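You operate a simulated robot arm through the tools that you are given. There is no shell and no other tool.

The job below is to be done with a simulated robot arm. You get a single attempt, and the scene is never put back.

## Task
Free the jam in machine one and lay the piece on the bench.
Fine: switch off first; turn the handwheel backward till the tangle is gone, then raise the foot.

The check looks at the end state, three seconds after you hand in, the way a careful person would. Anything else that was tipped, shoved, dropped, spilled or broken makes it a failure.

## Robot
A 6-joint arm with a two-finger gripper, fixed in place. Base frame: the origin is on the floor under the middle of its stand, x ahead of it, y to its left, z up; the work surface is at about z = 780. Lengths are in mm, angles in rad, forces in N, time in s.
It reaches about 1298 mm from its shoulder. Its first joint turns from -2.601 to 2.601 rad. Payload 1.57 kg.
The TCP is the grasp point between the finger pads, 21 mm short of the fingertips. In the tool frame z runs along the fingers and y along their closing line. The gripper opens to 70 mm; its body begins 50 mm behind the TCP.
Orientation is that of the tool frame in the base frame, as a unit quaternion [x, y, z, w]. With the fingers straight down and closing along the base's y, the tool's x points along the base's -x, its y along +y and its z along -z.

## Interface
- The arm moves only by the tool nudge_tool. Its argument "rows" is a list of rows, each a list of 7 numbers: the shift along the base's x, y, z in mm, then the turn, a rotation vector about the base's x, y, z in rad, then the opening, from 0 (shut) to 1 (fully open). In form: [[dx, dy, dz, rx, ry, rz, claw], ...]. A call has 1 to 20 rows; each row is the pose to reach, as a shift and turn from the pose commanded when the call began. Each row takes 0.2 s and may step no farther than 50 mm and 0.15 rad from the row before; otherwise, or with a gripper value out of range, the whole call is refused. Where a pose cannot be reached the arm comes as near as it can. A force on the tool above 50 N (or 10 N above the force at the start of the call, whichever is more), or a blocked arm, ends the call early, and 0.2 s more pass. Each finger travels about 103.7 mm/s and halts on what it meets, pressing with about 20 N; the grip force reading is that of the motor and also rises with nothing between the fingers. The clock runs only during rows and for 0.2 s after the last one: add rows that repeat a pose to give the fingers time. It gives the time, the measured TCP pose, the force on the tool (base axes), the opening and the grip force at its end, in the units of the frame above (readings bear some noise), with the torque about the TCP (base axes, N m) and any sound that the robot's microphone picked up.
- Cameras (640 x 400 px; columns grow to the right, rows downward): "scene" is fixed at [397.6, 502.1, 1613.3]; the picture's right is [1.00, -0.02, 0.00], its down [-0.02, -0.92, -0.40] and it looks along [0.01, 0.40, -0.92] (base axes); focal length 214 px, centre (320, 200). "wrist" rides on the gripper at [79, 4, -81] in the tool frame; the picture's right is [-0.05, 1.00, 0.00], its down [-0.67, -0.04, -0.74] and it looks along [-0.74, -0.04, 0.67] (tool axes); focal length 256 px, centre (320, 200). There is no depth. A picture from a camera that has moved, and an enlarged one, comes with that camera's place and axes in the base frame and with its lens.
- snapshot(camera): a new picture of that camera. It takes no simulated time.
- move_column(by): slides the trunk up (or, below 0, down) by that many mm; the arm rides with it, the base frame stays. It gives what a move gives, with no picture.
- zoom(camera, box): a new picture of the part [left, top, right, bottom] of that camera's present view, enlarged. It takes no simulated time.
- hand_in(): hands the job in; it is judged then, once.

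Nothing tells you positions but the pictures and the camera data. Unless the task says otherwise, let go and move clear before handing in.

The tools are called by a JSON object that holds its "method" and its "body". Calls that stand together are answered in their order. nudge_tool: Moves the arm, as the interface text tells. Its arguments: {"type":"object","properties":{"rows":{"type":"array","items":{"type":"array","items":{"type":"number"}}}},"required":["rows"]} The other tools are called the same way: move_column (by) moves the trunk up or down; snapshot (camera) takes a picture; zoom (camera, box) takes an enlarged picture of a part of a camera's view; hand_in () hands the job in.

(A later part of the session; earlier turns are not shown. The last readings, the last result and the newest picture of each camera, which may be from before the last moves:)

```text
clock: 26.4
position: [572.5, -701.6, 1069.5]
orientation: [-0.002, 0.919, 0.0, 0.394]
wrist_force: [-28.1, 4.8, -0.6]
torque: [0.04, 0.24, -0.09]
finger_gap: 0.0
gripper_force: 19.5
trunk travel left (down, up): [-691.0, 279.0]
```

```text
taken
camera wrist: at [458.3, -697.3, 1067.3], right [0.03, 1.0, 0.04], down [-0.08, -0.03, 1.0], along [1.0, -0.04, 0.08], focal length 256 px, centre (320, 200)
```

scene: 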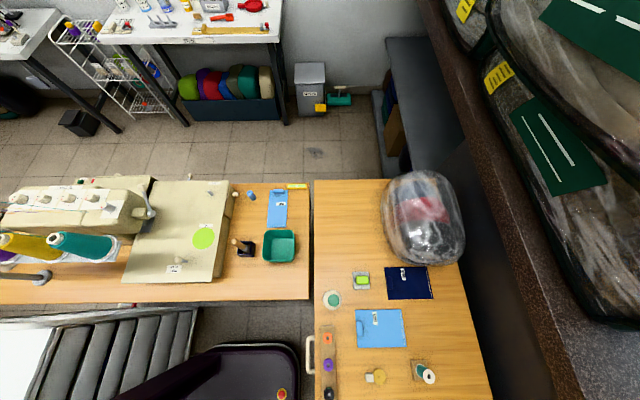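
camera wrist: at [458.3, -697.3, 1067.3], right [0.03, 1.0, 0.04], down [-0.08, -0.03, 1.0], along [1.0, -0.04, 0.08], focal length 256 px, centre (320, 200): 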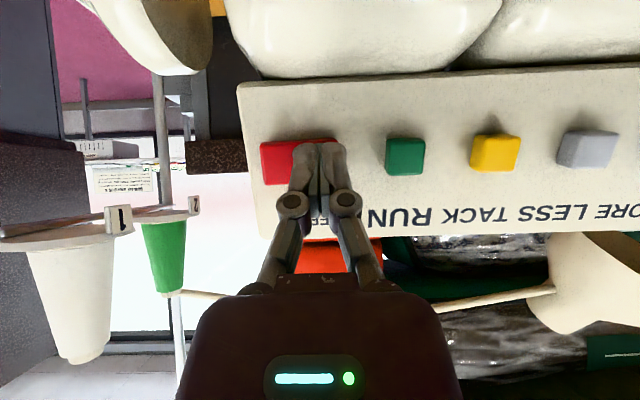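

{"method": "zoom", "body": {"camera": "wrist", "box": [230, 100, 410, 230]}}

{"method": "zoom", "body": {"camera": "wrist", "box": [460, 40, 640, 240]}}

```text
3.08 times, centred on (320, 165) of wrist
camera zoom: at [458.3, -697.3, 1067.3], right [0.03, 1.0, 0.04], down [-0.08, -0.03, 1.0], along [1.0, -0.04, 0.08], focal length 788 px, centre (320, 308)
```

zoom: 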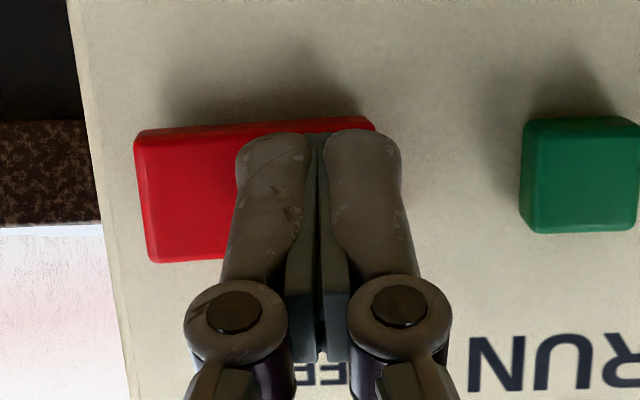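

```text
2.00 times, centred on (550, 140) of wrist
camera zoom: at [458.3, -697.3, 1067.3], right [0.03, 1.0, 0.04], down [-0.08, -0.03, 1.0], along [1.0, -0.04, 0.08], focal length 512 px, centre (-140, 320)
```

zoom: 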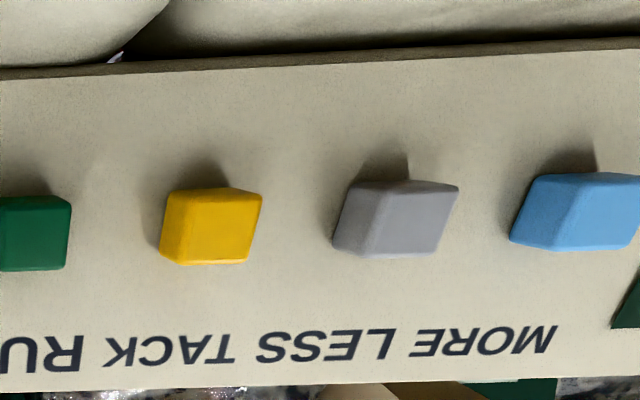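

The rocker now appears to tilt the other way, with its ON side raised. I'll back off and check it and the display.

{"method": "nudge_tool", "body": {"rows": [[-20, 0, 0, 0, 0, 0, 0], [-60, 0, 0, 0, 0, 0, 0], [-100, 30, 0, 0, 0, 0, 0], [-120, 70, 0, 0, 0, 0, 0]]}}

{"method": "snapshot", "body": {"camera": "wrist"}}

{"method": "zoom", "body": {"camera": "wrist", "box": [210, 90, 350, 220]}}

```text
clock: 27.4
position: [458.0, -633.4, 1067.1]
orientation: [-0.001, 0.919, -0.001, 0.393]
wrist_force: [-0.8, -0.4, -0.5]
torque: [0.02, -0.02, 0.02]
finger_gap: 0.0
gripper_force: 20.0
trunk travel left (down, up): [-691.0, 279.0]
```

```text
taken
camera wrist: at [344.5, -629.1, 1066.1], right [0.03, 1.0, 0.04], down [-0.08, -0.03, 1.0], along [1.0, -0.04, 0.08], focal length 256 px, centre (320, 200)
```

wrist: 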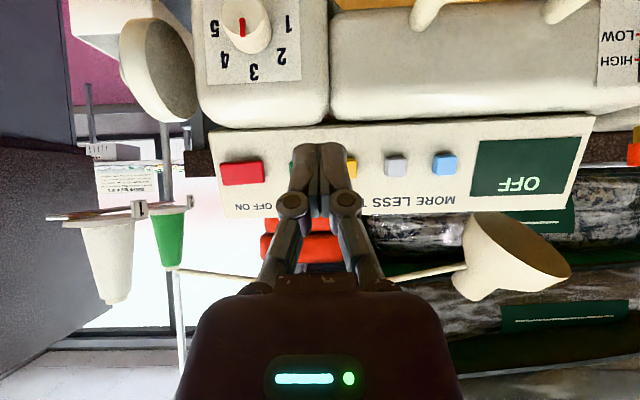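

```text
3.08 times, centred on (280, 155) of wrist
camera zoom: at [344.5, -629.1, 1066.1], right [0.03, 1.0, 0.04], down [-0.08, -0.03, 1.0], along [1.0, -0.04, 0.08], focal length 788 px, centre (443, 338)
```

zoom: 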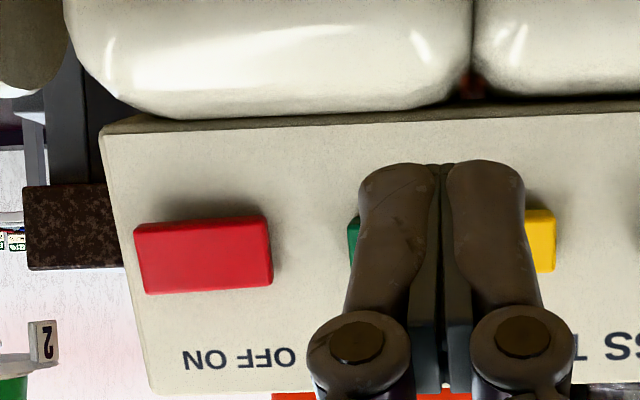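

The display now reads OFF. Next is the handwheel, so I'll inspect the gap between wheel and body from here.

{"method": "zoom", "body": {"camera": "wrist", "box": [60, 0, 240, 160]}}

{"method": "nudge_tool", "body": {"rows": [[0, -45, 0, 0, 0, 0, 0.3], [0, -90, 0, 0, 0, 0, 0.6], [0, -135, 0, 0, 0, 0, 0.65], [0, -167, 0, 0, 0, 0, 0.65]]}}

{"method": "snapshot", "body": {"camera": "wrist"}}

{"method": "zoom", "body": {"camera": "wrist", "box": [220, 0, 420, 180]}}

```text
2.50 times, centred on (150, 80) of wrist
camera zoom: at [344.5, -629.1, 1066.1], right [0.03, 1.0, 0.04], down [-0.08, -0.03, 1.0], along [1.0, -0.04, 0.08], focal length 640 px, centre (745, 500)
```

zoom: 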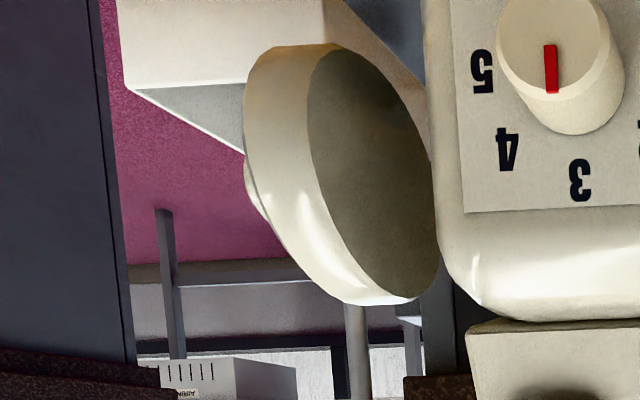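

```text
clock: 28.4
position: [461.3, -799.8, 1067.7]
orientation: [0.0, 0.919, -0.001, 0.394]
wrist_force: [-0.5, 0.1, 0.1]
torque: [0.02, -0.02, 0.01]
finger_gap: 45.5
gripper_force: 0.1
trunk travel left (down, up): [-691.0, 279.0]
```

```text
taken
camera wrist: at [346.7, -795.6, 1065.6], right [0.03, 1.0, 0.04], down [-0.08, -0.03, 1.0], along [1.0, -0.04, 0.08], focal length 256 px, centre (320, 200)
```

wrist: 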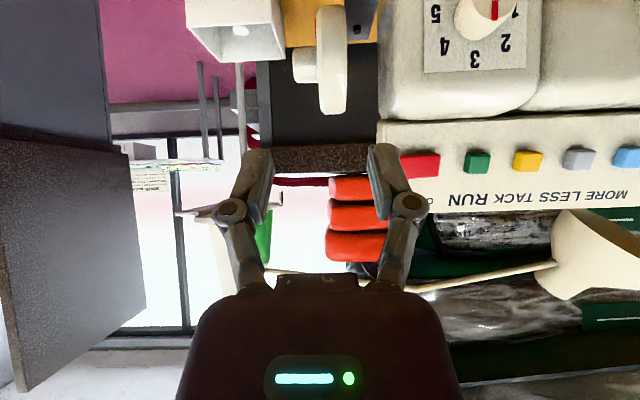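

```text
2.22 times, centred on (320, 90) of wrist
camera zoom: at [346.7, -795.6, 1065.6], right [0.03, 1.0, 0.04], down [-0.08, -0.03, 1.0], along [1.0, -0.04, 0.08], focal length 569 px, centre (320, 444)
```

zoom: 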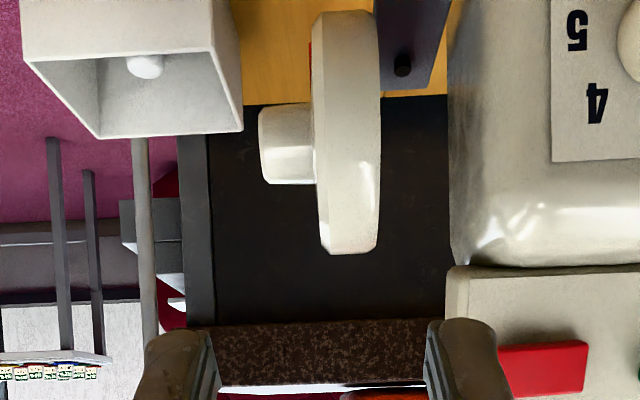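

Now I have the wheel geometry: axis at about x=595, z=961, radius about 43.5, rim from y≈−805 to −776, and the body at y≈−750. I'll straddle the rim from the front and above with the fingers partly open, checking alignment first.

{"method": "move_column", "body": {"by": -71}}

{"method": "nudge_tool", "body": {"rows": [[10, 4, -7, 0, 0.055, 0, 0.586], [20, 8, -13, 0, 0.109, 0, 0.586], [35, 8, -13, 0, 0.109, 0, 0.586]]}}

{"method": "snapshot", "body": {"camera": "wrist"}}

{"method": "zoom", "body": {"camera": "wrist", "box": [220, 60, 420, 240]}}

```text
clock: 29.5
position: [461.1, -799.3, 996.7]
orientation: [-0.001, 0.919, -0.001, 0.394]
wrist_force: [-0.1, -0.4, 0.5]
torque: [-0.02, -0.01, 0.0]
finger_gap: 45.6
gripper_force: 0.0
trunk travel left (down, up): [-620.0, 350.0]
```

```text
clock: 30.3
position: [494.8, -790.2, 981.2]
orientation: [-0.002, 0.939, 0.0, 0.343]
wrist_force: [-0.4, 0.1, -0.5]
torque: [-0.04, -0.01, 0.0]
finger_gap: 41.0
gripper_force: 0.1
trunk travel left (down, up): [-620.0, 350.0]
```

```text
taken
camera wrist: at [381.9, -786.2, 993.3], right [0.04, 1.0, 0.03], down [0.03, -0.03, 1.0], along [1.0, -0.04, -0.03], focal length 256 px, centre (320, 200)
```

wrist: 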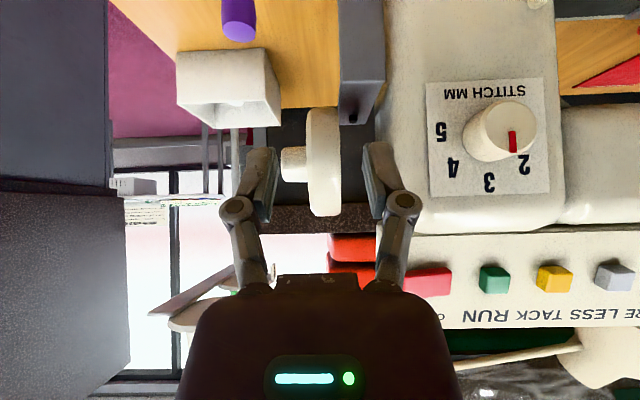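

```text
2.22 times, centred on (320, 150) of wrist
camera zoom: at [381.9, -786.2, 993.3], right [0.04, 1.0, 0.03], down [0.03, -0.03, 1.0], along [1.0, -0.04, -0.03], focal length 569 px, centre (320, 311)
```

zoom: 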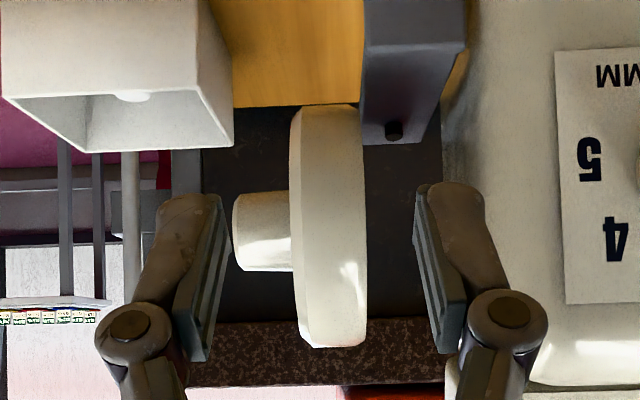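

The straddle lines up: rim centre is at y≈−790.5 and the body side is well clear at about y≈−738. I'll move in to the front-top of the rim, then close.

{"method": "nudge_tool", "body": {"rows": [[20, 0, 0, 0, 0, 0, 0.586], [40, 0, 0, 0, 0, 0, 0.586], [58, 0, 0, 0, 0, 0, 0.586], [69, 0, 0, 0, 0, 0, 0.586]]}}

{"method": "snapshot", "body": {"camera": "wrist"}}

{"method": "zoom", "body": {"camera": "wrist", "box": [220, 60, 420, 260]}}

```text
clock: 31.3
position: [566.0, -791.4, 982.4]
orientation: [-0.001, 0.939, -0.001, 0.343]
wrist_force: [0.0, -1.0, -0.6]
torque: [-0.01, 0.0, -0.01]
finger_gap: 41.1
gripper_force: 0.2
trunk travel left (down, up): [-620.0, 350.0]
```

```text
taken
camera wrist: at [450.8, -787.5, 993.2], right [0.04, 1.0, 0.03], down [0.03, -0.03, 1.0], along [1.0, -0.04, -0.03], focal length 256 px, centre (320, 200)
```

wrist: 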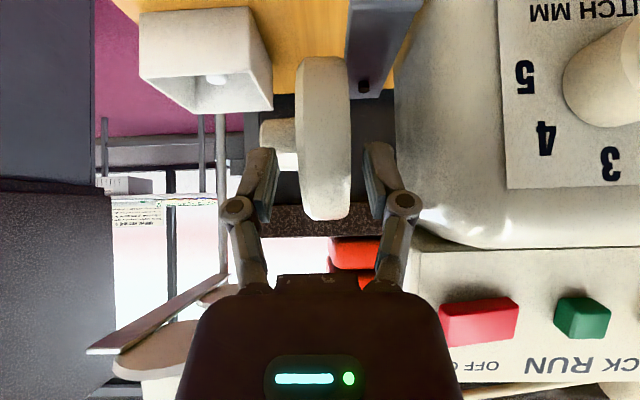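

```text
2.00 times, centred on (320, 160) of wrist
camera zoom: at [450.8, -787.5, 993.2], right [0.04, 1.0, 0.03], down [0.03, -0.03, 1.0], along [1.0, -0.04, -0.03], focal length 512 px, centre (320, 280)
```

zoom: 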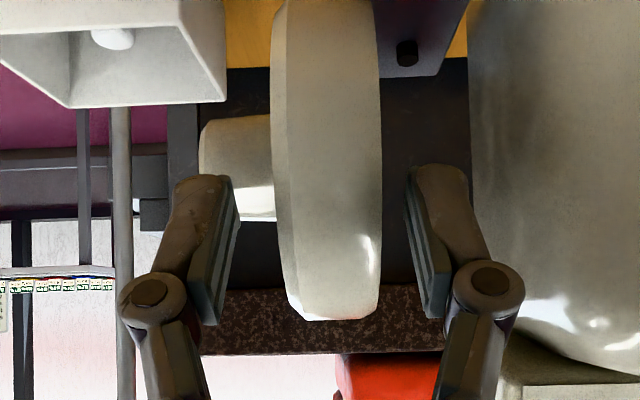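

{"method": "nudge_tool", "body": {"rows": [[-2, 0, 0, 0, 0, 0, 0.4], [-2, 0, 0, 0, 0, 0, 0.2], [-2, 0, 0, 0, 0, 0, 0], [-2, 0, 0, 0, 0, 0, 0]]}}

{"method": "snapshot", "body": {"camera": "wrist"}}

```text
clock: 32.3
position: [563.8, -789.2, 982.6]
orientation: [-0.002, 0.939, 0.001, 0.343]
wrist_force: [0.0, 13.4, -6.1]
torque: [0.47, 0.25, -0.02]
finger_gap: 23.9
gripper_force: 31.5
trunk travel left (down, up): [-620.0, 350.0]
```

```text
taken
camera wrist: at [449.5, -785.7, 993.6], right [0.04, 1.0, 0.03], down [0.03, -0.03, 1.0], along [1.0, -0.04, -0.03], focal length 256 px, centre (320, 200)
```

wrist: 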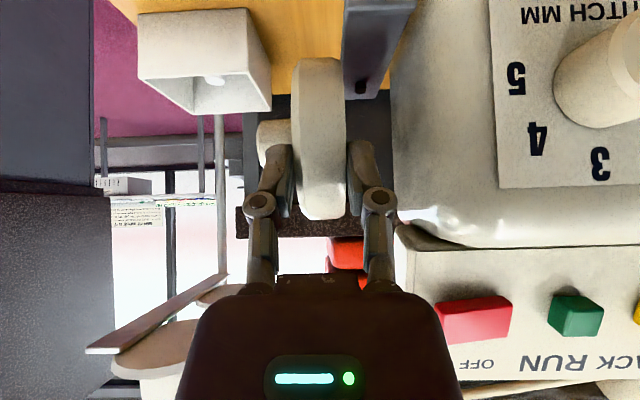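

The rim is gripped, with the gap reading 23.9. Next is a slow backward stroke, moving the top of the wheel away from the operator (+x) along the rim arc.

{"method": "nudge_tool", "body": {"rows": [[2.6, 2, 3.4, 0, -0.027, 0, 0], [5.3, 2, 6.3, 0, -0.05, 0, 0], [9.8, 2, 10.3, 0, -0.08, 0, 0], [14.8, 2, 13.6, 0, -0.105, 0, 0], [20.2, 2, 16.3, 0, -0.125, 0, 0], [25.8, 2, 18.2, 0, -0.138, 0, 0]]}}

{"method": "snapshot", "body": {"camera": "wrist"}}

```text
clock: 33.7
position: [586.8, -790.4, 1001.2]
orientation: [-0.001, 0.913, -0.002, 0.407]
wrist_force: [-19.1, 4.4, -5.4]
torque: [0.43, 0.94, -0.22]
finger_gap: 23.8
gripper_force: 31.5
trunk travel left (down, up): [-620.0, 350.0]
```

```text
taken
camera wrist: at [471.8, -785.2, 996.2], right [0.04, 1.0, 0.04], down [-0.11, -0.03, 0.99], along [0.99, -0.04, 0.11], focal length 256 px, centre (320, 200)
```

wrist: 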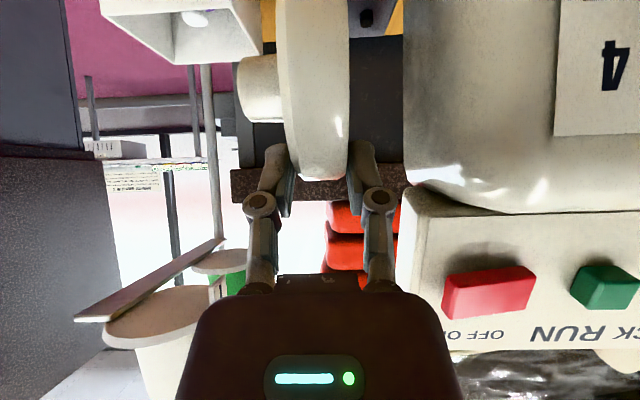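

{"method": "nudge_tool", "body": {"rows": [[6, 0, 1.2, 0, -0.009, 0, 0], [12, 0, 1.6, 0, -0.012, 0, 0], [18, 0, 1.2, 0, -0.009, 0, 0], [24, 0, 0, 0, 0, 0, 0]]}}

{"method": "zoom", "body": {"camera": "wrist", "box": [200, 0, 440, 240]}}

```text
clock: 34.7
position: [612.2, -789.6, 1001.4]
orientation: [-0.002, 0.913, -0.001, 0.408]
wrist_force: [-18.0, -2.7, 2.4]
torque: [0.06, 0.86, -0.09]
finger_gap: 24.0
gripper_force: 32.0
trunk travel left (down, up): [-620.0, 350.0]
```

```text
1.67 times, centred on (320, 120) of wrist
camera zoom: at [496.8, -785.3, 996.5], right [0.03, 1.0, 0.04], down [-0.11, -0.03, 0.99], along [0.99, -0.04, 0.11], focal length 427 px, centre (320, 333)
```

zoom: 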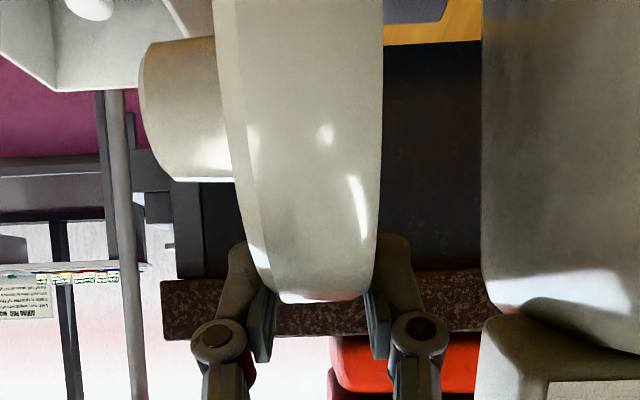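

That stroke ended under a steady 18 N, so I need to see whether the wheel turned or the pads slipped. I'll release, back off and look at the red mark from the −y side.

{"method": "nudge_tool", "body": {"rows": [[0, 0, 0, 0, 0, 0, 0.3], [0, 0, 0, 0, 0, 0, 0.586], [0, 0, 0, 0, 0, 0, 0.586], [-40, 0, 0, 0, 0, 0, 0.586], [-85, 0, 0, 0, 0, 0, 0.586], [-125, -40, 0, 0, 0, 0, 0.586], [-150, -85, 0, 0, 0, 0, 0.586], [-150, -125, 0, 0, 0, 0, 0.586]]}}

{"method": "snapshot", "body": {"camera": "wrist"}}

```text
refused: row 6 steps farther than a row can; nothing moved
```

```text
taken
camera wrist: at [496.8, -785.3, 996.5], right [0.03, 1.0, 0.04], down [-0.11, -0.03, 0.99], along [0.99, -0.04, 0.11], focal length 256 px, centre (320, 200)
```

wrist: 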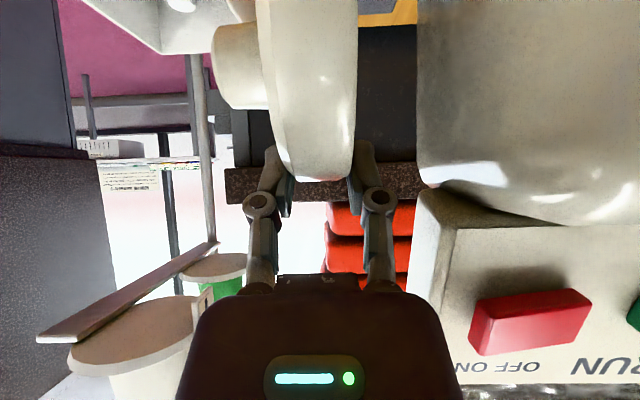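

{"method": "nudge_tool", "body": {"rows": [[0, 0, 0, 0, 0, 0, 0.3], [0, 0, 0, 0, 0, 0, 0.586], [0, 0, 0, 0, 0, 0, 0.586], [-40, 0, 0, 0, 0, 0, 0.586], [-85, 0, 0, 0, 0, 0, 0.586], [-120, -30, 0, 0, 0, 0, 0.586], [-140, -70, 0, 0, 0, 0, 0.586], [-150, -110, 0, 0, 0, 0, 0.586]]}}

{"method": "snapshot", "body": {"camera": "wrist"}}

{"method": "zoom", "body": {"camera": "wrist", "box": [320, 60, 520, 260]}}

```text
clock: 36.5
position: [460.9, -903.7, 1000.0]
orientation: [-0.002, 0.913, 0.0, 0.407]
wrist_force: [0.1, -0.5, 0.1]
torque: [0.02, -0.02, 0.0]
finger_gap: 40.9
gripper_force: 0.0
out of reach, approached as far as the arm can: row 4
trunk travel left (down, up): [-620.0, 350.0]
```

```text
taken
camera wrist: at [346.3, -899.6, 995.2], right [0.03, 1.0, 0.04], down [-0.11, -0.03, 0.99], along [0.99, -0.04, 0.11], focal length 256 px, centre (320, 200)
```

wrist: 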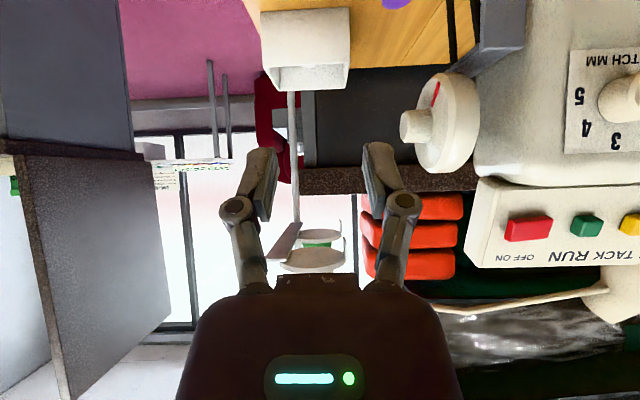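

```text
2.00 times, centred on (420, 160) of wrist
camera zoom: at [346.3, -899.6, 995.2], right [0.03, 1.0, 0.04], down [-0.11, -0.03, 0.99], along [0.99, -0.04, 0.11], focal length 512 px, centre (120, 280)
```

zoom: 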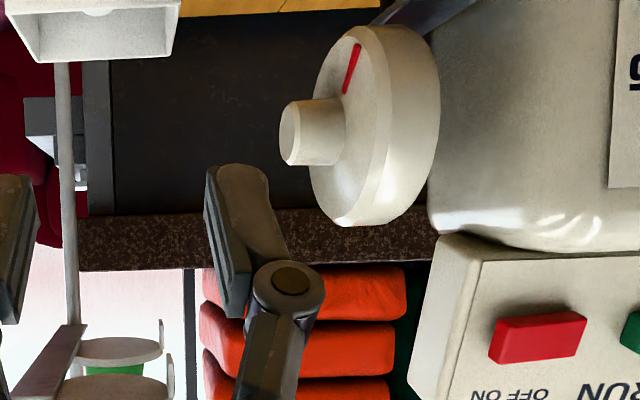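

The mark started straight down and now sits about 38° round toward −x, so the wheel did turn backward with some slipping. I'll regrip for another, slower stroke.

{"method": "nudge_tool", "body": {"rows": [[10, 40, -4, 0, 0.03, 0, 0.586], [25, 80, -8, 0, 0.06, 0, 0.586], [45, 115, -13, 0, 0.1, 0, 0.586], [64, 115, -18, 0, 0.138, 0, 0.586], [85, 115, -18, 0, 0.138, 0, 0.586], [101, 115, -18, 0, 0.138, 0, 0.586], [101, 115, -18, 0, 0.138, 0, 0.3], [101, 115, -18, 0, 0.138, 0, 0], [101, 115, -18, 0, 0.138, 0, 0], [101, 115, -18, 0, 0.138, 0, 0]]}}

{"method": "snapshot", "body": {"camera": "wrist"}}

```text
clock: 38.7
position: [561.7, -788.8, 982.2]
orientation: [0.0, 0.938, -0.003, 0.346]
wrist_force: [2.9, -33.4, 15.7]
torque: [-0.47, -0.76, -0.33]
finger_gap: 23.9
gripper_force: 32.0
trunk travel left (down, up): [-620.0, 350.0]
```

```text
taken
camera wrist: at [448.6, -784.6, 992.6], right [0.04, 1.0, 0.03], down [0.03, -0.03, 1.0], along [1.0, -0.04, -0.03], focal length 256 px, centre (320, 200)
```

wrist: 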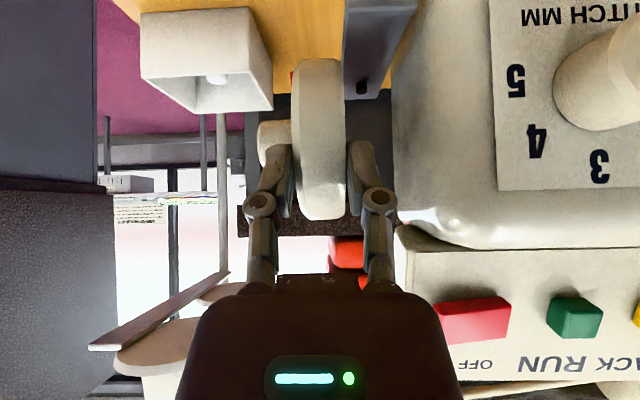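

{"method": "nudge_tool", "body": {"rows": [[0, -4, 0, 0, 0, 0, 0], [1.2, -4, 1.6, 0, -0.013, 0, 0], [2.4, -4, 3.2, 0, -0.026, 0, 0], [3.8, -4, 4.8, 0, -0.039, 0, 0], [5.2, -4, 6.4, 0, -0.051, 0, 0], [6.7, -4, 7.9, 0, -0.063, 0, 0], [8.2, -4, 9.4, 0, -0.074, 0, 0], [9.8, -4, 10.8, 0, -0.084, 0, 0], [11.5, -4, 12.1, 0, -0.094, 0, 0], [13.2, -4, 13.4, 0, -0.103, 0, 0], [15, -4, 14.6, 0, -0.112, 0, 0]]}}

{"method": "nudge_tool", "body": {"rows": [[1.9, 0, 1.1, 0, -0.008, 0, 0], [3.8, 0, 2.1, 0, -0.016, 0, 0], [5.7, 0, 3.0, 0, -0.022, 0, 0], [7.6, 0, 3.8, 0, -0.028, 0, 0], [9.6, 0, 4.6, 0, -0.033, 0, 0], [11.7, 0, 5.3, 0, -0.038, 0, 0], [13.8, 0, 5.8, 0, -0.042, 0, 0], [15.8, 0, 6.3, 0, -0.045, 0, 0], [18, 0, 6.7, 0, -0.048, 0, 0], [20, 0, 7.0, 0, -0.05, 0, 0], [24.3, 0, 7.4, 0, -0.053, 0, 0], [28.6, 0, 7.3, 0, -0.052, 0, 0], [32.8, 0, 6.9, 0, -0.049, 0, 0]]}}

{"method": "snapshot", "body": {"camera": "wrist"}}

```text
clock: 41.1
position: [577.3, -790.5, 995.8]
orientation: [-0.002, 0.919, 0.001, 0.394]
wrist_force: [-16.4, -1.8, -14.3]
torque: [0.25, 0.97, -0.18]
finger_gap: 24.1
gripper_force: 31.9
trunk travel left (down, up): [-620.0, 350.0]
```

```text
clock: 43.9
position: [609.3, -790.3, 1004.5]
orientation: [0.0, 0.908, -0.001, 0.419]
wrist_force: [-18.5, -14.8, -0.6]
torque: [-0.11, 0.95, -0.3]
finger_gap: 24.2
gripper_force: 31.8
trunk travel left (down, up): [-620.0, 350.0]
```

```text
taken
camera wrist: at [494.9, -785.3, 996.0], right [0.03, 1.0, 0.04], down [-0.13, -0.03, 0.99], along [0.99, -0.04, 0.13], focal length 256 px, centre (320, 200)
```

wrist: 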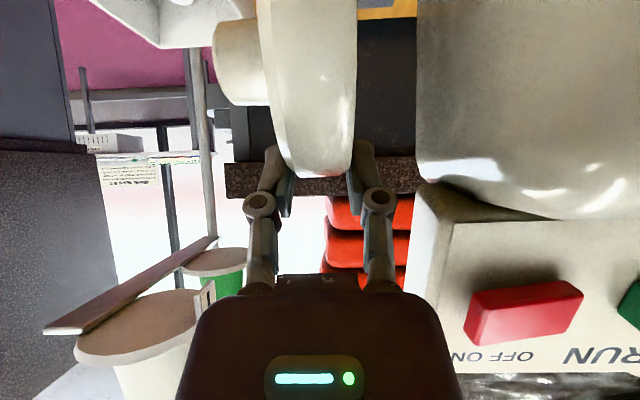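

{"method": "nudge_tool", "body": {"rows": [[0, 0, 0, 0, 0, 0, 0.3], [0, 0, 0, 0, 0, 0, 0.586], [0, 0, 0, 0, 0, 0, 0.586], [-40, 0, 0, 0, 0, 0, 0.586], [-85, 0, 0, 0, 0, 0, 0.586], [-120, -30, 0, 0, 0, 0, 0.586], [-140, -70, 0, 0, 0, 0, 0.586], [-150, -110, 0, 0, 0, 0, 0.586]]}}

{"method": "zoom", "body": {"camera": "wrist", "box": [320, 60, 520, 260]}}

```text
clock: 45.7
position: [464.5, -899.3, 1004.5]
orientation: [-0.002, 0.908, 0.0, 0.418]
wrist_force: [0.1, -0.1, -0.3]
torque: [0.04, -0.02, 0.03]
finger_gap: 41.0
gripper_force: 0.0
trunk travel left (down, up): [-620.0, 350.0]
```

```text
2.00 times, centred on (420, 160) of wrist
camera zoom: at [350.3, -894.2, 995.9], right [0.03, 1.0, 0.04], down [-0.13, -0.03, 0.99], along [0.99, -0.04, 0.13], focal length 512 px, centre (120, 280)
```

zoom: 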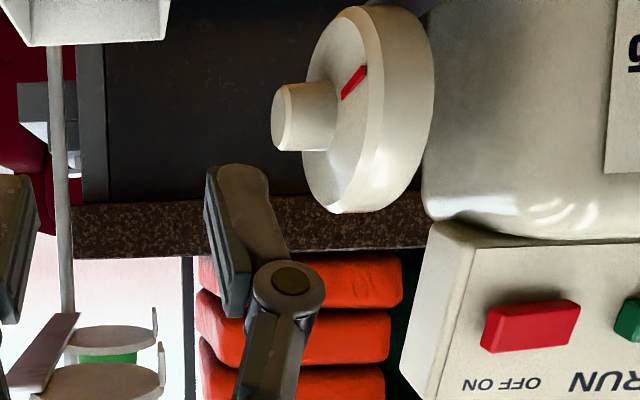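

The wheel is now about 74° backward from where it started. I'll go and look at the tangle under the foot.

{"method": "nudge_tool", "body": {"rows": [[-15, 40, 0, 0, 0, 0, 0.586], [-20, 86, 0, 0, 0, 0, 0.586], [-20, 133, 0, 0, 0, 0, 0.586], [-20, 180, 0, 0, 0, 0, 0.586], [-20, 227, -10, 0, 0.06, 0, 0.586], [-20, 274, -19, 0, 0.14, 0, 0.586], [-20, 321, -29, 0, 0.22, 0, 0.586], [-20, 368, -37, 0, 0.3, 0, 0.586], [-20, 415, -44, 0, 0.38, 0, 0.586], [-20, 460, -51, 0, 0.46, 0, 0.586]]}}

{"method": "snapshot", "body": {"camera": "wrist"}}

{"method": "zoom", "body": {"camera": "wrist", "box": [340, 0, 560, 160]}}

```text
clock: 47.9
position: [444.4, -436.9, 952.8]
orientation: [-0.001, 0.98, -0.001, 0.199]
wrist_force: [-0.2, 0.2, -0.2]
torque: [0.03, 0.01, 0.0]
finger_gap: 41.0
gripper_force: 0.2
out of reach, approached as far as the arm can: row 4, 8
trunk travel left (down, up): [-620.0, 350.0]
```

```text
taken
camera wrist: at [339.0, -432.4, 997.3], right [0.05, 1.0, 0.02], down [0.32, -0.03, 0.95], along [0.95, -0.04, -0.32], focal length 256 px, centre (320, 200)
```

wrist: 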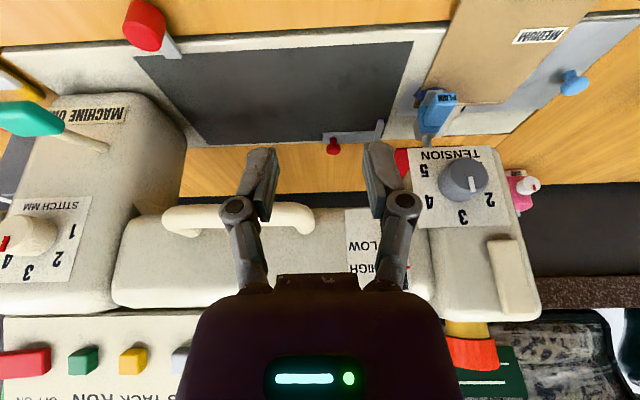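

```text
2.50 times, centred on (450, 80) of wrist
camera zoom: at [339.0, -432.4, 997.3], right [0.05, 1.0, 0.02], down [0.32, -0.03, 0.95], along [0.95, -0.04, -0.32], focal length 640 px, centre (-5, 500)
```

zoom: 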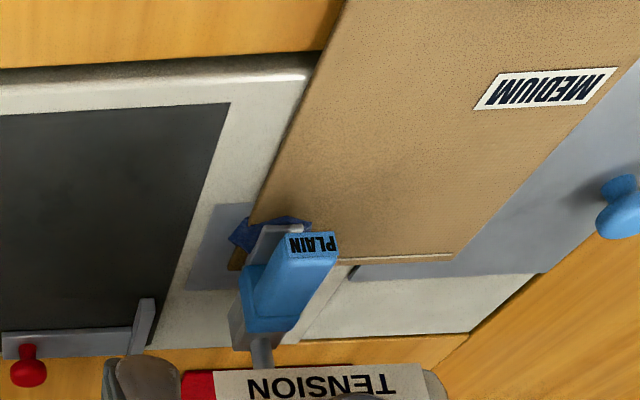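

{"method": "zoom", "body": {"camera": "wrist", "box": [400, 70, 480, 130]}}

```text
6.67 times, centred on (440, 100) of wrist
camera zoom: at [339.0, -432.4, 997.3], right [0.05, 1.0, 0.02], down [0.32, -0.03, 0.95], along [0.95, -0.04, -0.32], focal length 1707 px, centre (-480, 867)
```

zoom: 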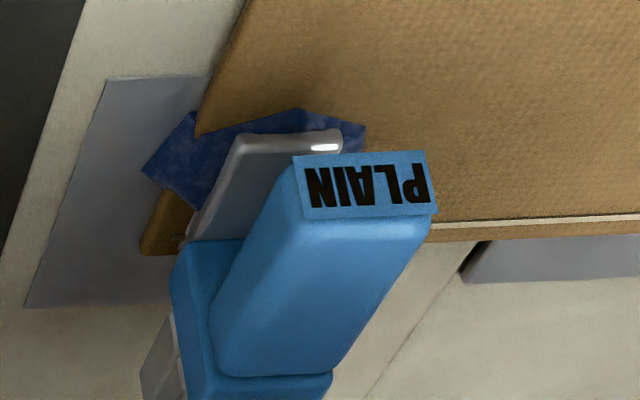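

The dark blue tangle is still there under the foot, so I'll keep turning. I'll return to the wheel and run several grip–stroke–release cycles without backing away each time.

{"method": "nudge_tool", "body": {"rows": [[0, -45, 2, 0, -0.02, 0, 0.586], [0, -90, 3, 0, -0.04, 0, 0.586], [0, -135, 5, 0, -0.06, 0, 0.586], [0, -180, 7, 0, -0.08, 0, 0.586], [0, -225, 8, 0, -0.1, 0, 0.586], [0, -270, 10, 0, -0.12, 0, 0.586], [0, -315, 12, 0, -0.14, 0, 0.586], [0, -352, 13, 0, -0.148, 0, 0.586], [35, -352, 13, 0, -0.148, 0, 0.586], [60, -352, 13, 0, -0.148, 0, 0.586]]}}

{"method": "snapshot", "body": {"camera": "wrist"}}

```text
clock: 50.1
position: [502.1, -791.0, 966.7]
orientation: [-0.001, 0.962, 0.0, 0.272]
wrist_force: [-0.7, 0.5, -0.1]
torque: [-0.01, 0.02, 0.0]
finger_gap: 41.3
gripper_force: 0.1
trunk travel left (down, up): [-620.0, 350.0]
```

```text
taken
camera wrist: at [391.1, -786.1, 993.7], right [0.04, 1.0, 0.03], down [0.18, -0.03, 0.98], along [0.98, -0.04, -0.18], focal length 256 px, centre (320, 200)
```

wrist: 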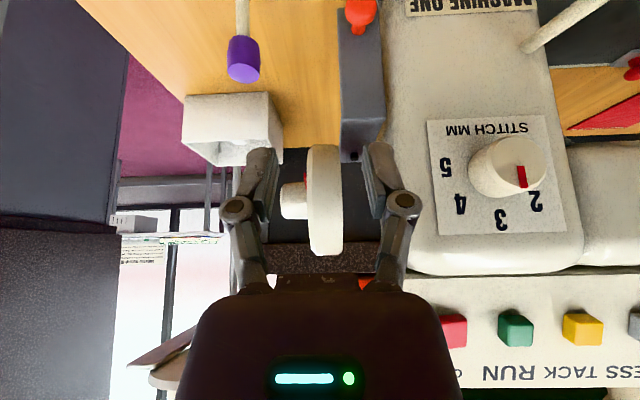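

{"method": "nudge_tool", "body": {"rows": [[27, 1.5, 0, 0, 0, 0, 0.586], [54, 1.5, 0, 0, 0, 0, 0.586], [54, 1.5, 0, 0, 0, 0, 0.2], [54, 1.5, 0, 0, 0, 0, 0], [56.2, 1.5, 5.9, 0, -0.058, 0, 0], [59, 1.5, 11.6, 0, -0.108, 0, 0], [62.4, 1.5, 16.7, 0, -0.151, 0, 0], [66.5, 1.5, 21.6, 0, -0.19, 0, 0], [71.3, 1.5, 25.6, 0, -0.221, 0, 0], [76.5, 1.5, 29.2, 0, -0.248, 0, 0], [82.1, 1.5, 31.8, 0, -0.267, 0, 0], [88, 1.5, 34, 0, -0.283, 0, 0], [94.2, 1.5, 35.1, 0, -0.291, 0, 0], [100.5, 1.5, 35.6, 0, -0.294, 0, 0], [110.5, 1.5, 34.6, 0, -0.287, 0, 0], [110.5, 1.5, 34.6, 0, -0.287, 0, 0.586], [94.2, 1.5, 35.1, 0, -0.291, 0, 0.586], [76.5, 1.5, 29.2, 0, -0.248, 0, 0.586], [62.4, 1.5, 16.7, 0, -0.151, 0, 0.586], [54, 1.5, 0, 0, -0.01, 0, 0.586]]}}

{"method": "snapshot", "body": {"camera": "wrist"}}

```text
clock: 54.3
position: [556.7, -788.2, 967.1]
orientation: [-0.002, 0.961, -0.001, 0.275]
wrist_force: [-0.1, -0.6, -0.5]
torque: [0.02, 0.04, -0.01]
finger_gap: 40.8
gripper_force: 0.1
trunk travel left (down, up): [-620.0, 350.0]
```

```text
taken
camera wrist: at [444.8, -784.7, 993.6], right [0.04, 1.0, 0.03], down [0.17, -0.03, 0.98], along [0.98, -0.04, -0.17], focal length 256 px, centre (320, 200)
```

wrist: 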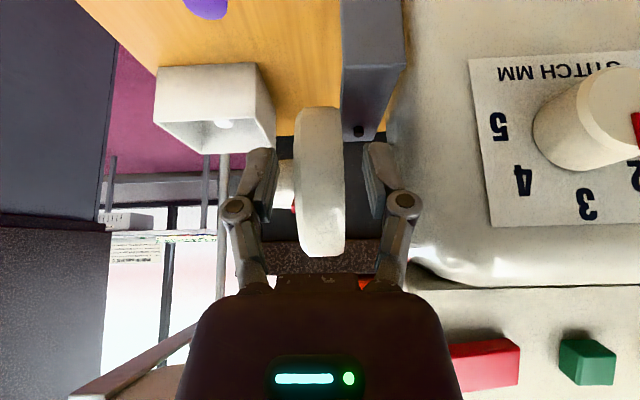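

Another cycle, starting from this pose.

{"method": "nudge_tool", "body": {"rows": [[0, -0.5, 0, 0, 0, 0, 0.2], [0, -0.5, 0, 0, 0, 0, 0], [2.2, -0.5, 5.9, 0, -0.048, 0, 0], [5, -0.5, 11.6, 0, -0.098, 0, 0], [8.4, -0.5, 16.7, 0, -0.141, 0, 0], [12.5, -0.5, 21.6, 0, -0.18, 0, 0], [17.3, -0.5, 25.6, 0, -0.211, 0, 0], [22.5, -0.5, 29.2, 0, -0.238, 0, 0], [28.1, -0.5, 31.8, 0, -0.257, 0, 0], [34, -0.5, 34, 0, -0.273, 0, 0], [40.2, -0.5, 35.1, 0, -0.281, 0, 0], [46.5, -0.5, 35.6, 0, -0.284, 0, 0], [56.5, -0.5, 34.6, 0, -0.277, 0, 0], [56.5, -0.5, 34.6, 0, -0.277, 0, 0.586], [40.2, -0.5, 35.1, 0, -0.281, 0, 0.586], [22.5, -0.5, 29.2, 0, -0.238, 0, 0.586], [8.4, -0.5, 16.7, 0, -0.141, 0, 0.586], [0, -0.5, 0, 0, 0, 0, 0.586]]}}

{"method": "snapshot", "body": {"camera": "wrist"}}

```text
clock: 58.1
position: [554.1, -788.0, 967.7]
orientation: [-0.001, 0.961, -0.001, 0.276]
wrist_force: [-0.7, -0.1, -1.0]
torque: [-0.02, -0.02, -0.01]
finger_gap: 41.2
gripper_force: 0.1
trunk travel left (down, up): [-620.0, 350.0]
```

```text
taken
camera wrist: at [442.9, -783.8, 993.6], right [0.04, 1.0, 0.03], down [0.17, -0.03, 0.98], along [0.98, -0.04, -0.17], focal length 256 px, centre (320, 200)
```

wrist: 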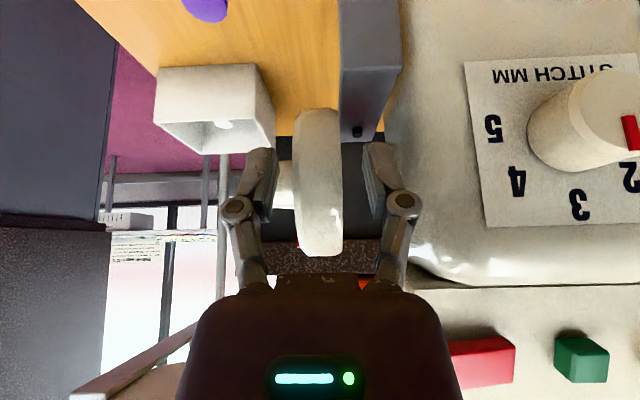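

The mark is now near the top, roughly 160° of backward turn. One more cycle, then I'll check the tangle.

{"method": "nudge_tool", "body": {"rows": [[2, -1, 0, 0, 0, 0, 0.2], [2, -1, 0, 0, 0, 0, 0], [4.2, -1, 5.9, 0, -0.048, 0, 0], [7, -1, 11.6, 0, -0.098, 0, 0], [10.4, -1, 16.7, 0, -0.141, 0, 0], [14.5, -1, 21.6, 0, -0.18, 0, 0], [19.3, -1, 25.6, 0, -0.211, 0, 0], [24.5, -1, 29.2, 0, -0.238, 0, 0], [30.1, -1, 31.8, 0, -0.257, 0, 0], [36, -1, 34, 0, -0.273, 0, 0], [42.2, -1, 35.1, 0, -0.281, 0, 0], [48.5, -1, 35.6, 0, -0.284, 0, 0], [58.5, -1, 34.6, 0, -0.277, 0, 0], [58.5, -1, 34.6, 0, -0.277, 0, 0.586], [42.2, -1, 35.1, 0, -0.281, 0, 0.586], [24.5, -1, 29.2, 0, -0.238, 0, 0.586], [10.4, -1, 16.7, 0, -0.141, 0, 0.586], [2, -1, 0, 0, 0, 0, 0.586]]}}

{"method": "snapshot", "body": {"camera": "wrist"}}

```text
clock: 61.9
position: [558.7, -789.9, 968.3]
orientation: [-0.001, 0.962, 0.0, 0.275]
wrist_force: [0.0, -0.2, -0.2]
torque: [-0.02, 0.02, 0.01]
finger_gap: 41.2
gripper_force: 0.1
trunk travel left (down, up): [-620.0, 350.0]
```

```text
taken
camera wrist: at [448.3, -785.2, 993.5], right [0.04, 1.0, 0.03], down [0.17, -0.03, 0.98], along [0.98, -0.04, -0.17], focal length 256 px, centre (320, 200)
```

wrist: 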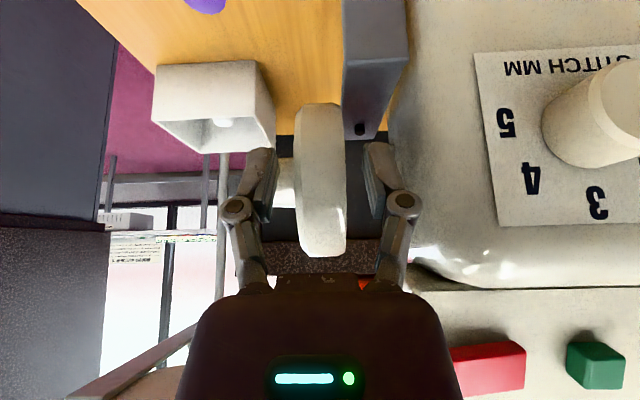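

The mark has gone over to the back side. I'll back out and look at the tangle again.

{"method": "nudge_tool", "body": {"rows": [[-40, 0, 0, 0, 0, 0, 0.586], [-80, 0, 0, 0, 0, 0, 0.586], [-114, 15, -3, 0, 0.03, 0, 0.586], [-114, 60, -6, 0, 0.06, 0, 0.586], [-114, 105, -9, 0, 0.09, 0, 0.586], [-114, 150, -12, 0, 0.12, 0, 0.586], [-114, 195, -14, 0, 0.16, 0, 0.586], [-114, 240, -14, 0, 0.16, 0, 0.586], [-114, 285, -14, 0, 0.16, 0, 0.586], [-114, 330, -14, 0, 0.16, 0, 0.586], [-114, 355, -14, 0, 0.16, 0, 0.586]]}}

{"method": "zoom", "body": {"camera": "wrist", "box": [400, 70, 480, 130]}}

{"method": "snapshot", "body": {"camera": "wrist"}}

```text
clock: 64.3
position: [443.8, -434.7, 954.0]
orientation: [-0.001, 0.98, 0.0, 0.198]
wrist_force: [0.5, 0.5, -0.4]
torque: [0.03, 0.04, 0.0]
finger_gap: 41.1
gripper_force: 0.0
out of reach, approached as far as the arm can: row 8, 9, 10
trunk travel left (down, up): [-620.0, 350.0]
```

```text
6.67 times, centred on (440, 100) of wrist
camera zoom: at [338.6, -430.7, 997.3], right [0.05, 1.0, 0.02], down [0.32, -0.03, 0.95], along [0.94, -0.04, -0.33], focal length 1707 px, centre (-480, 867)
```

zoom: 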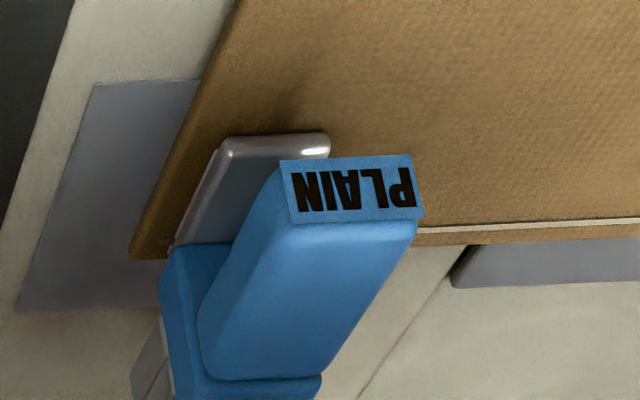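

```text
taken
camera wrist: at [338.6, -430.7, 997.3], right [0.05, 1.0, 0.02], down [0.32, -0.03, 0.95], along [0.94, -0.04, -0.33], focal length 256 px, centre (320, 200)
```

wrist: 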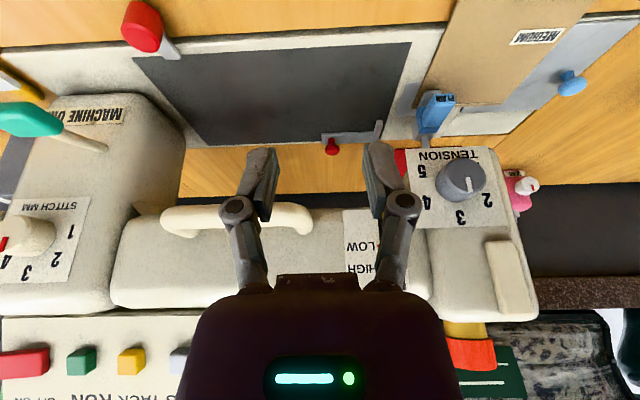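

The tangle is gone. Now for the foot: I'll line the fingers up with the yellow LOW/HIGH lever at about y=−381 and look at it.

{"method": "nudge_tool", "body": {"rows": [[15, 15, 8, 0, -0.1, 0, 0.5], [30, 35, 18, 0, -0.2, 0, 0.5], [38, 54, 29, 0, -0.3, 0, 0.5]]}}

{"method": "snapshot", "body": {"camera": "wrist"}}

{"method": "zoom", "body": {"camera": "wrist", "box": [220, 90, 420, 290]}}

```text
clock: 65.1
position: [481.1, -381.7, 982.6]
orientation: [-0.002, 0.939, 0.0, 0.344]
wrist_force: [-1.0, -0.5, -0.3]
torque: [0.02, -0.01, -0.05]
finger_gap: 34.7
gripper_force: 0.1
trunk travel left (down, up): [-620.0, 350.0]
```

```text
taken
camera wrist: at [366.9, -376.8, 993.4], right [0.04, 1.0, 0.03], down [0.03, -0.03, 1.0], along [1.0, -0.04, -0.03], focal length 256 px, centre (320, 200)
```

wrist: 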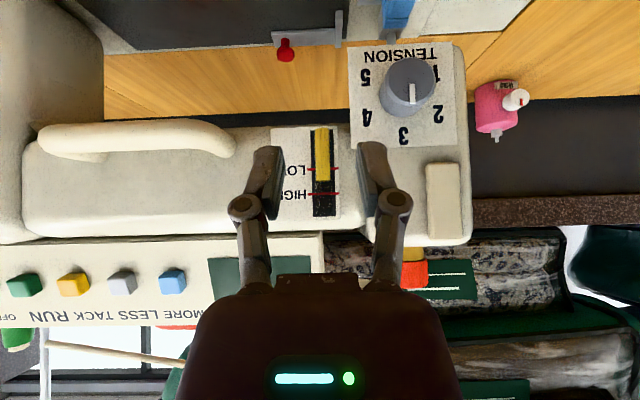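

```text
2.00 times, centred on (320, 190) of wrist
camera zoom: at [366.9, -376.8, 993.4], right [0.04, 1.0, 0.03], down [0.03, -0.03, 1.0], along [1.0, -0.04, -0.03], focal length 512 px, centre (320, 220)
```

zoom: 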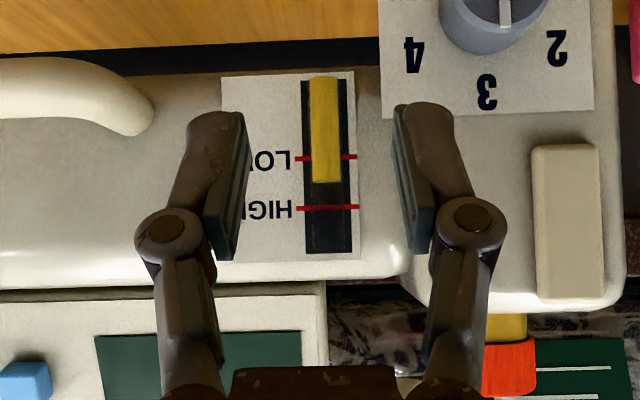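

The yellow lever is a short upright handle in the slot, at about x=545, y=−381, z=936–974. I'll lower slightly, come forward around it and pinch it.

{"method": "move_column", "body": {"by": -20}}

{"method": "nudge_tool", "body": {"rows": [[15, 0.8, 0, 0, 0, 0, 0.42], [30, 0.8, 0, 0, 0, 0, 0.42], [40, 0.8, 0, 0, 0, 0, 0.42], [46, 0.8, 0, 0, 0, 0, 0.42]]}}

{"method": "snapshot", "body": {"camera": "wrist"}}

{"method": "zoom", "body": {"camera": "wrist", "box": [220, 60, 420, 260]}}

```text
clock: 65.8
position: [480.6, -381.5, 963.4]
orientation: [-0.003, 0.94, 0.0, 0.342]
wrist_force: [-0.4, -0.3, -0.1]
torque: [-0.02, 0.01, -0.01]
finger_gap: 34.9
gripper_force: 0.0
trunk travel left (down, up): [-600.0, 370.0]
```

```text
clock: 66.8
position: [526.4, -380.7, 962.4]
orientation: [-0.001, 0.94, -0.001, 0.342]
wrist_force: [-0.6, -0.2, 0.7]
torque: [0.03, -0.03, 0.02]
finger_gap: 29.3
gripper_force: 0.0
trunk travel left (down, up): [-600.0, 370.0]
```

```text
taken
camera wrist: at [413.6, -376.4, 973.3], right [0.04, 1.0, 0.03], down [0.03, -0.03, 1.0], along [1.0, -0.04, -0.03], focal length 256 px, centre (320, 200)
```

wrist: 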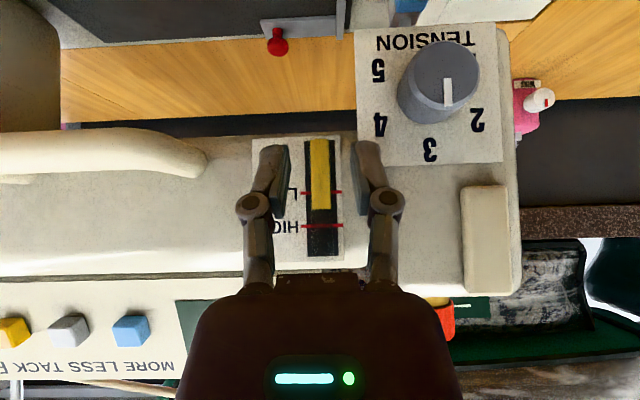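

```text
2.00 times, centred on (320, 160) of wrist
camera zoom: at [413.6, -376.4, 973.3], right [0.04, 1.0, 0.03], down [0.03, -0.03, 1.0], along [1.0, -0.04, -0.03], focal length 512 px, centre (320, 280)
```

zoom: 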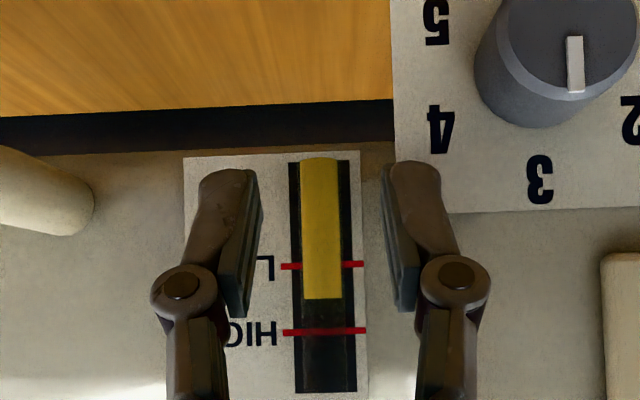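

{"method": "nudge_tool", "body": {"rows": [[4, 0, 0, 0, 0, 0, 0.42], [4, 0, 0, 0, 0, 0, 0.2], [4, 0, 0, 0, 0, 0, 0], [4, 0, 0, 0, 0, 0, 0]]}}

{"method": "zoom", "body": {"camera": "wrist", "box": [220, 60, 420, 260]}}

```text
clock: 67.8
position: [530.8, -381.3, 961.8]
orientation: [-0.001, 0.94, -0.001, 0.342]
wrist_force: [-0.7, -0.2, -0.4]
torque: [-0.03, -0.01, 0.02]
finger_gap: 0.1
gripper_force: 20.6
trunk travel left (down, up): [-600.0, 370.0]
```

```text
2.00 times, centred on (320, 160) of wrist
camera zoom: at [416.4, -376.0, 973.3], right [0.04, 1.0, 0.03], down [0.03, -0.03, 1.0], along [1.0, -0.04, -0.03], focal length 512 px, centre (320, 280)
```

zoom: 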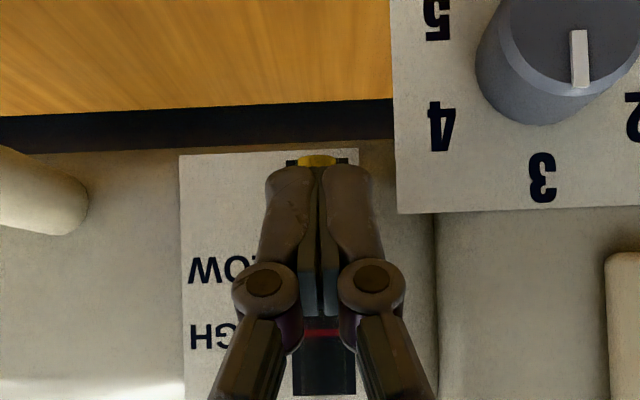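

The fingers closed to zero in front of the lever, so it lies a bit deeper. I'll reopen and go a few millimetres further in.

{"method": "nudge_tool", "body": {"rows": [[0, 0, 0, 0, 0, 0, 0.42], [0, 0, 0, 0, 0, 0, 0.42], [3, 0, 0, 0, 0, 0, 0.42], [6, 0, 0, 0, 0, 0, 0.42]]}}

{"method": "nudge_tool", "body": {"rows": [[2, 0, 0, 0, 0, 0, 0.42], [4, 0, 0, 0, 0, 0, 0.42]]}}

{"method": "zoom", "body": {"camera": "wrist", "box": [220, 60, 420, 260]}}

```text
clock: 68.8
position: [537.1, -379.6, 962.2]
orientation: [-0.002, 0.94, 0.0, 0.341]
wrist_force: [-0.9, 0.7, -1.0]
torque: [0.01, 0.0, -0.03]
finger_gap: 29.2
gripper_force: 0.1
trunk travel left (down, up): [-600.0, 370.0]
```

```text
clock: 69.4
position: [539.2, -380.0, 962.4]
orientation: [-0.002, 0.94, 0.0, 0.341]
wrist_force: [-10.5, 1.8, -3.9]
torque: [0.04, 0.16, -0.22]
finger_gap: 29.6
gripper_force: 0.0
trunk travel left (down, up): [-600.0, 370.0]
```

```text
2.00 times, centred on (320, 160) of wrist
camera zoom: at [425.3, -376.1, 973.5], right [0.04, 1.0, 0.03], down [0.03, -0.03, 1.0], along [1.0, -0.04, -0.04], focal length 512 px, centre (320, 280)
```

zoom: 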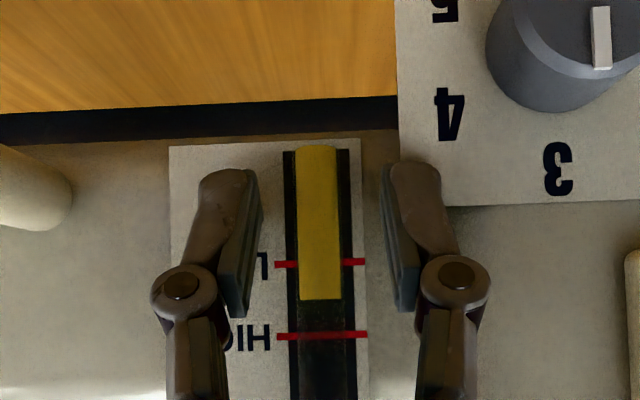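

That's light contact with the arm face. I'll ease back 1 mm and close on the lever.

{"method": "nudge_tool", "body": {"rows": [[-2.5, -0.5, 0, 0, 0, 0, 0.42], [-2.5, -0.5, 0, 0, 0, 0, 0.2], [-2.5, -0.5, 0, 0, 0, 0, 0], [-2.5, -0.5, 0, 0, 0, 0, 0]]}}

{"method": "zoom", "body": {"camera": "wrist", "box": [220, 60, 420, 260]}}

```text
clock: 70.4
position: [538.1, -380.7, 963.5]
orientation: [-0.001, 0.94, -0.001, 0.341]
wrist_force: [0.0, 0.0, 0.5]
torque: [0.01, -0.01, 0.01]
finger_gap: 0.0
gripper_force: 20.0
trunk travel left (down, up): [-600.0, 370.0]
```

```text
2.00 times, centred on (320, 160) of wrist
camera zoom: at [424.4, -376.5, 973.3], right [0.04, 1.0, 0.03], down [0.03, -0.03, 1.0], along [1.0, -0.04, -0.03], focal length 512 px, centre (320, 280)
```

zoom: 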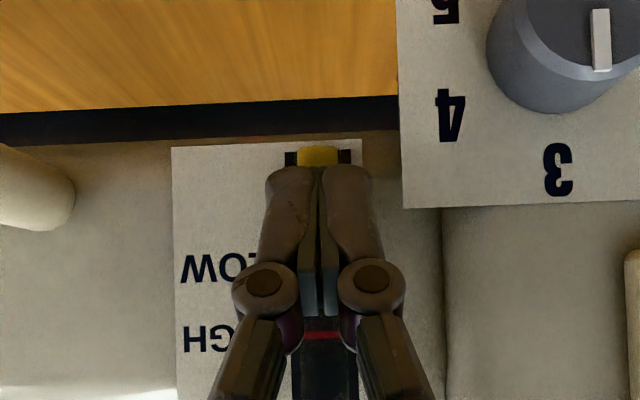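

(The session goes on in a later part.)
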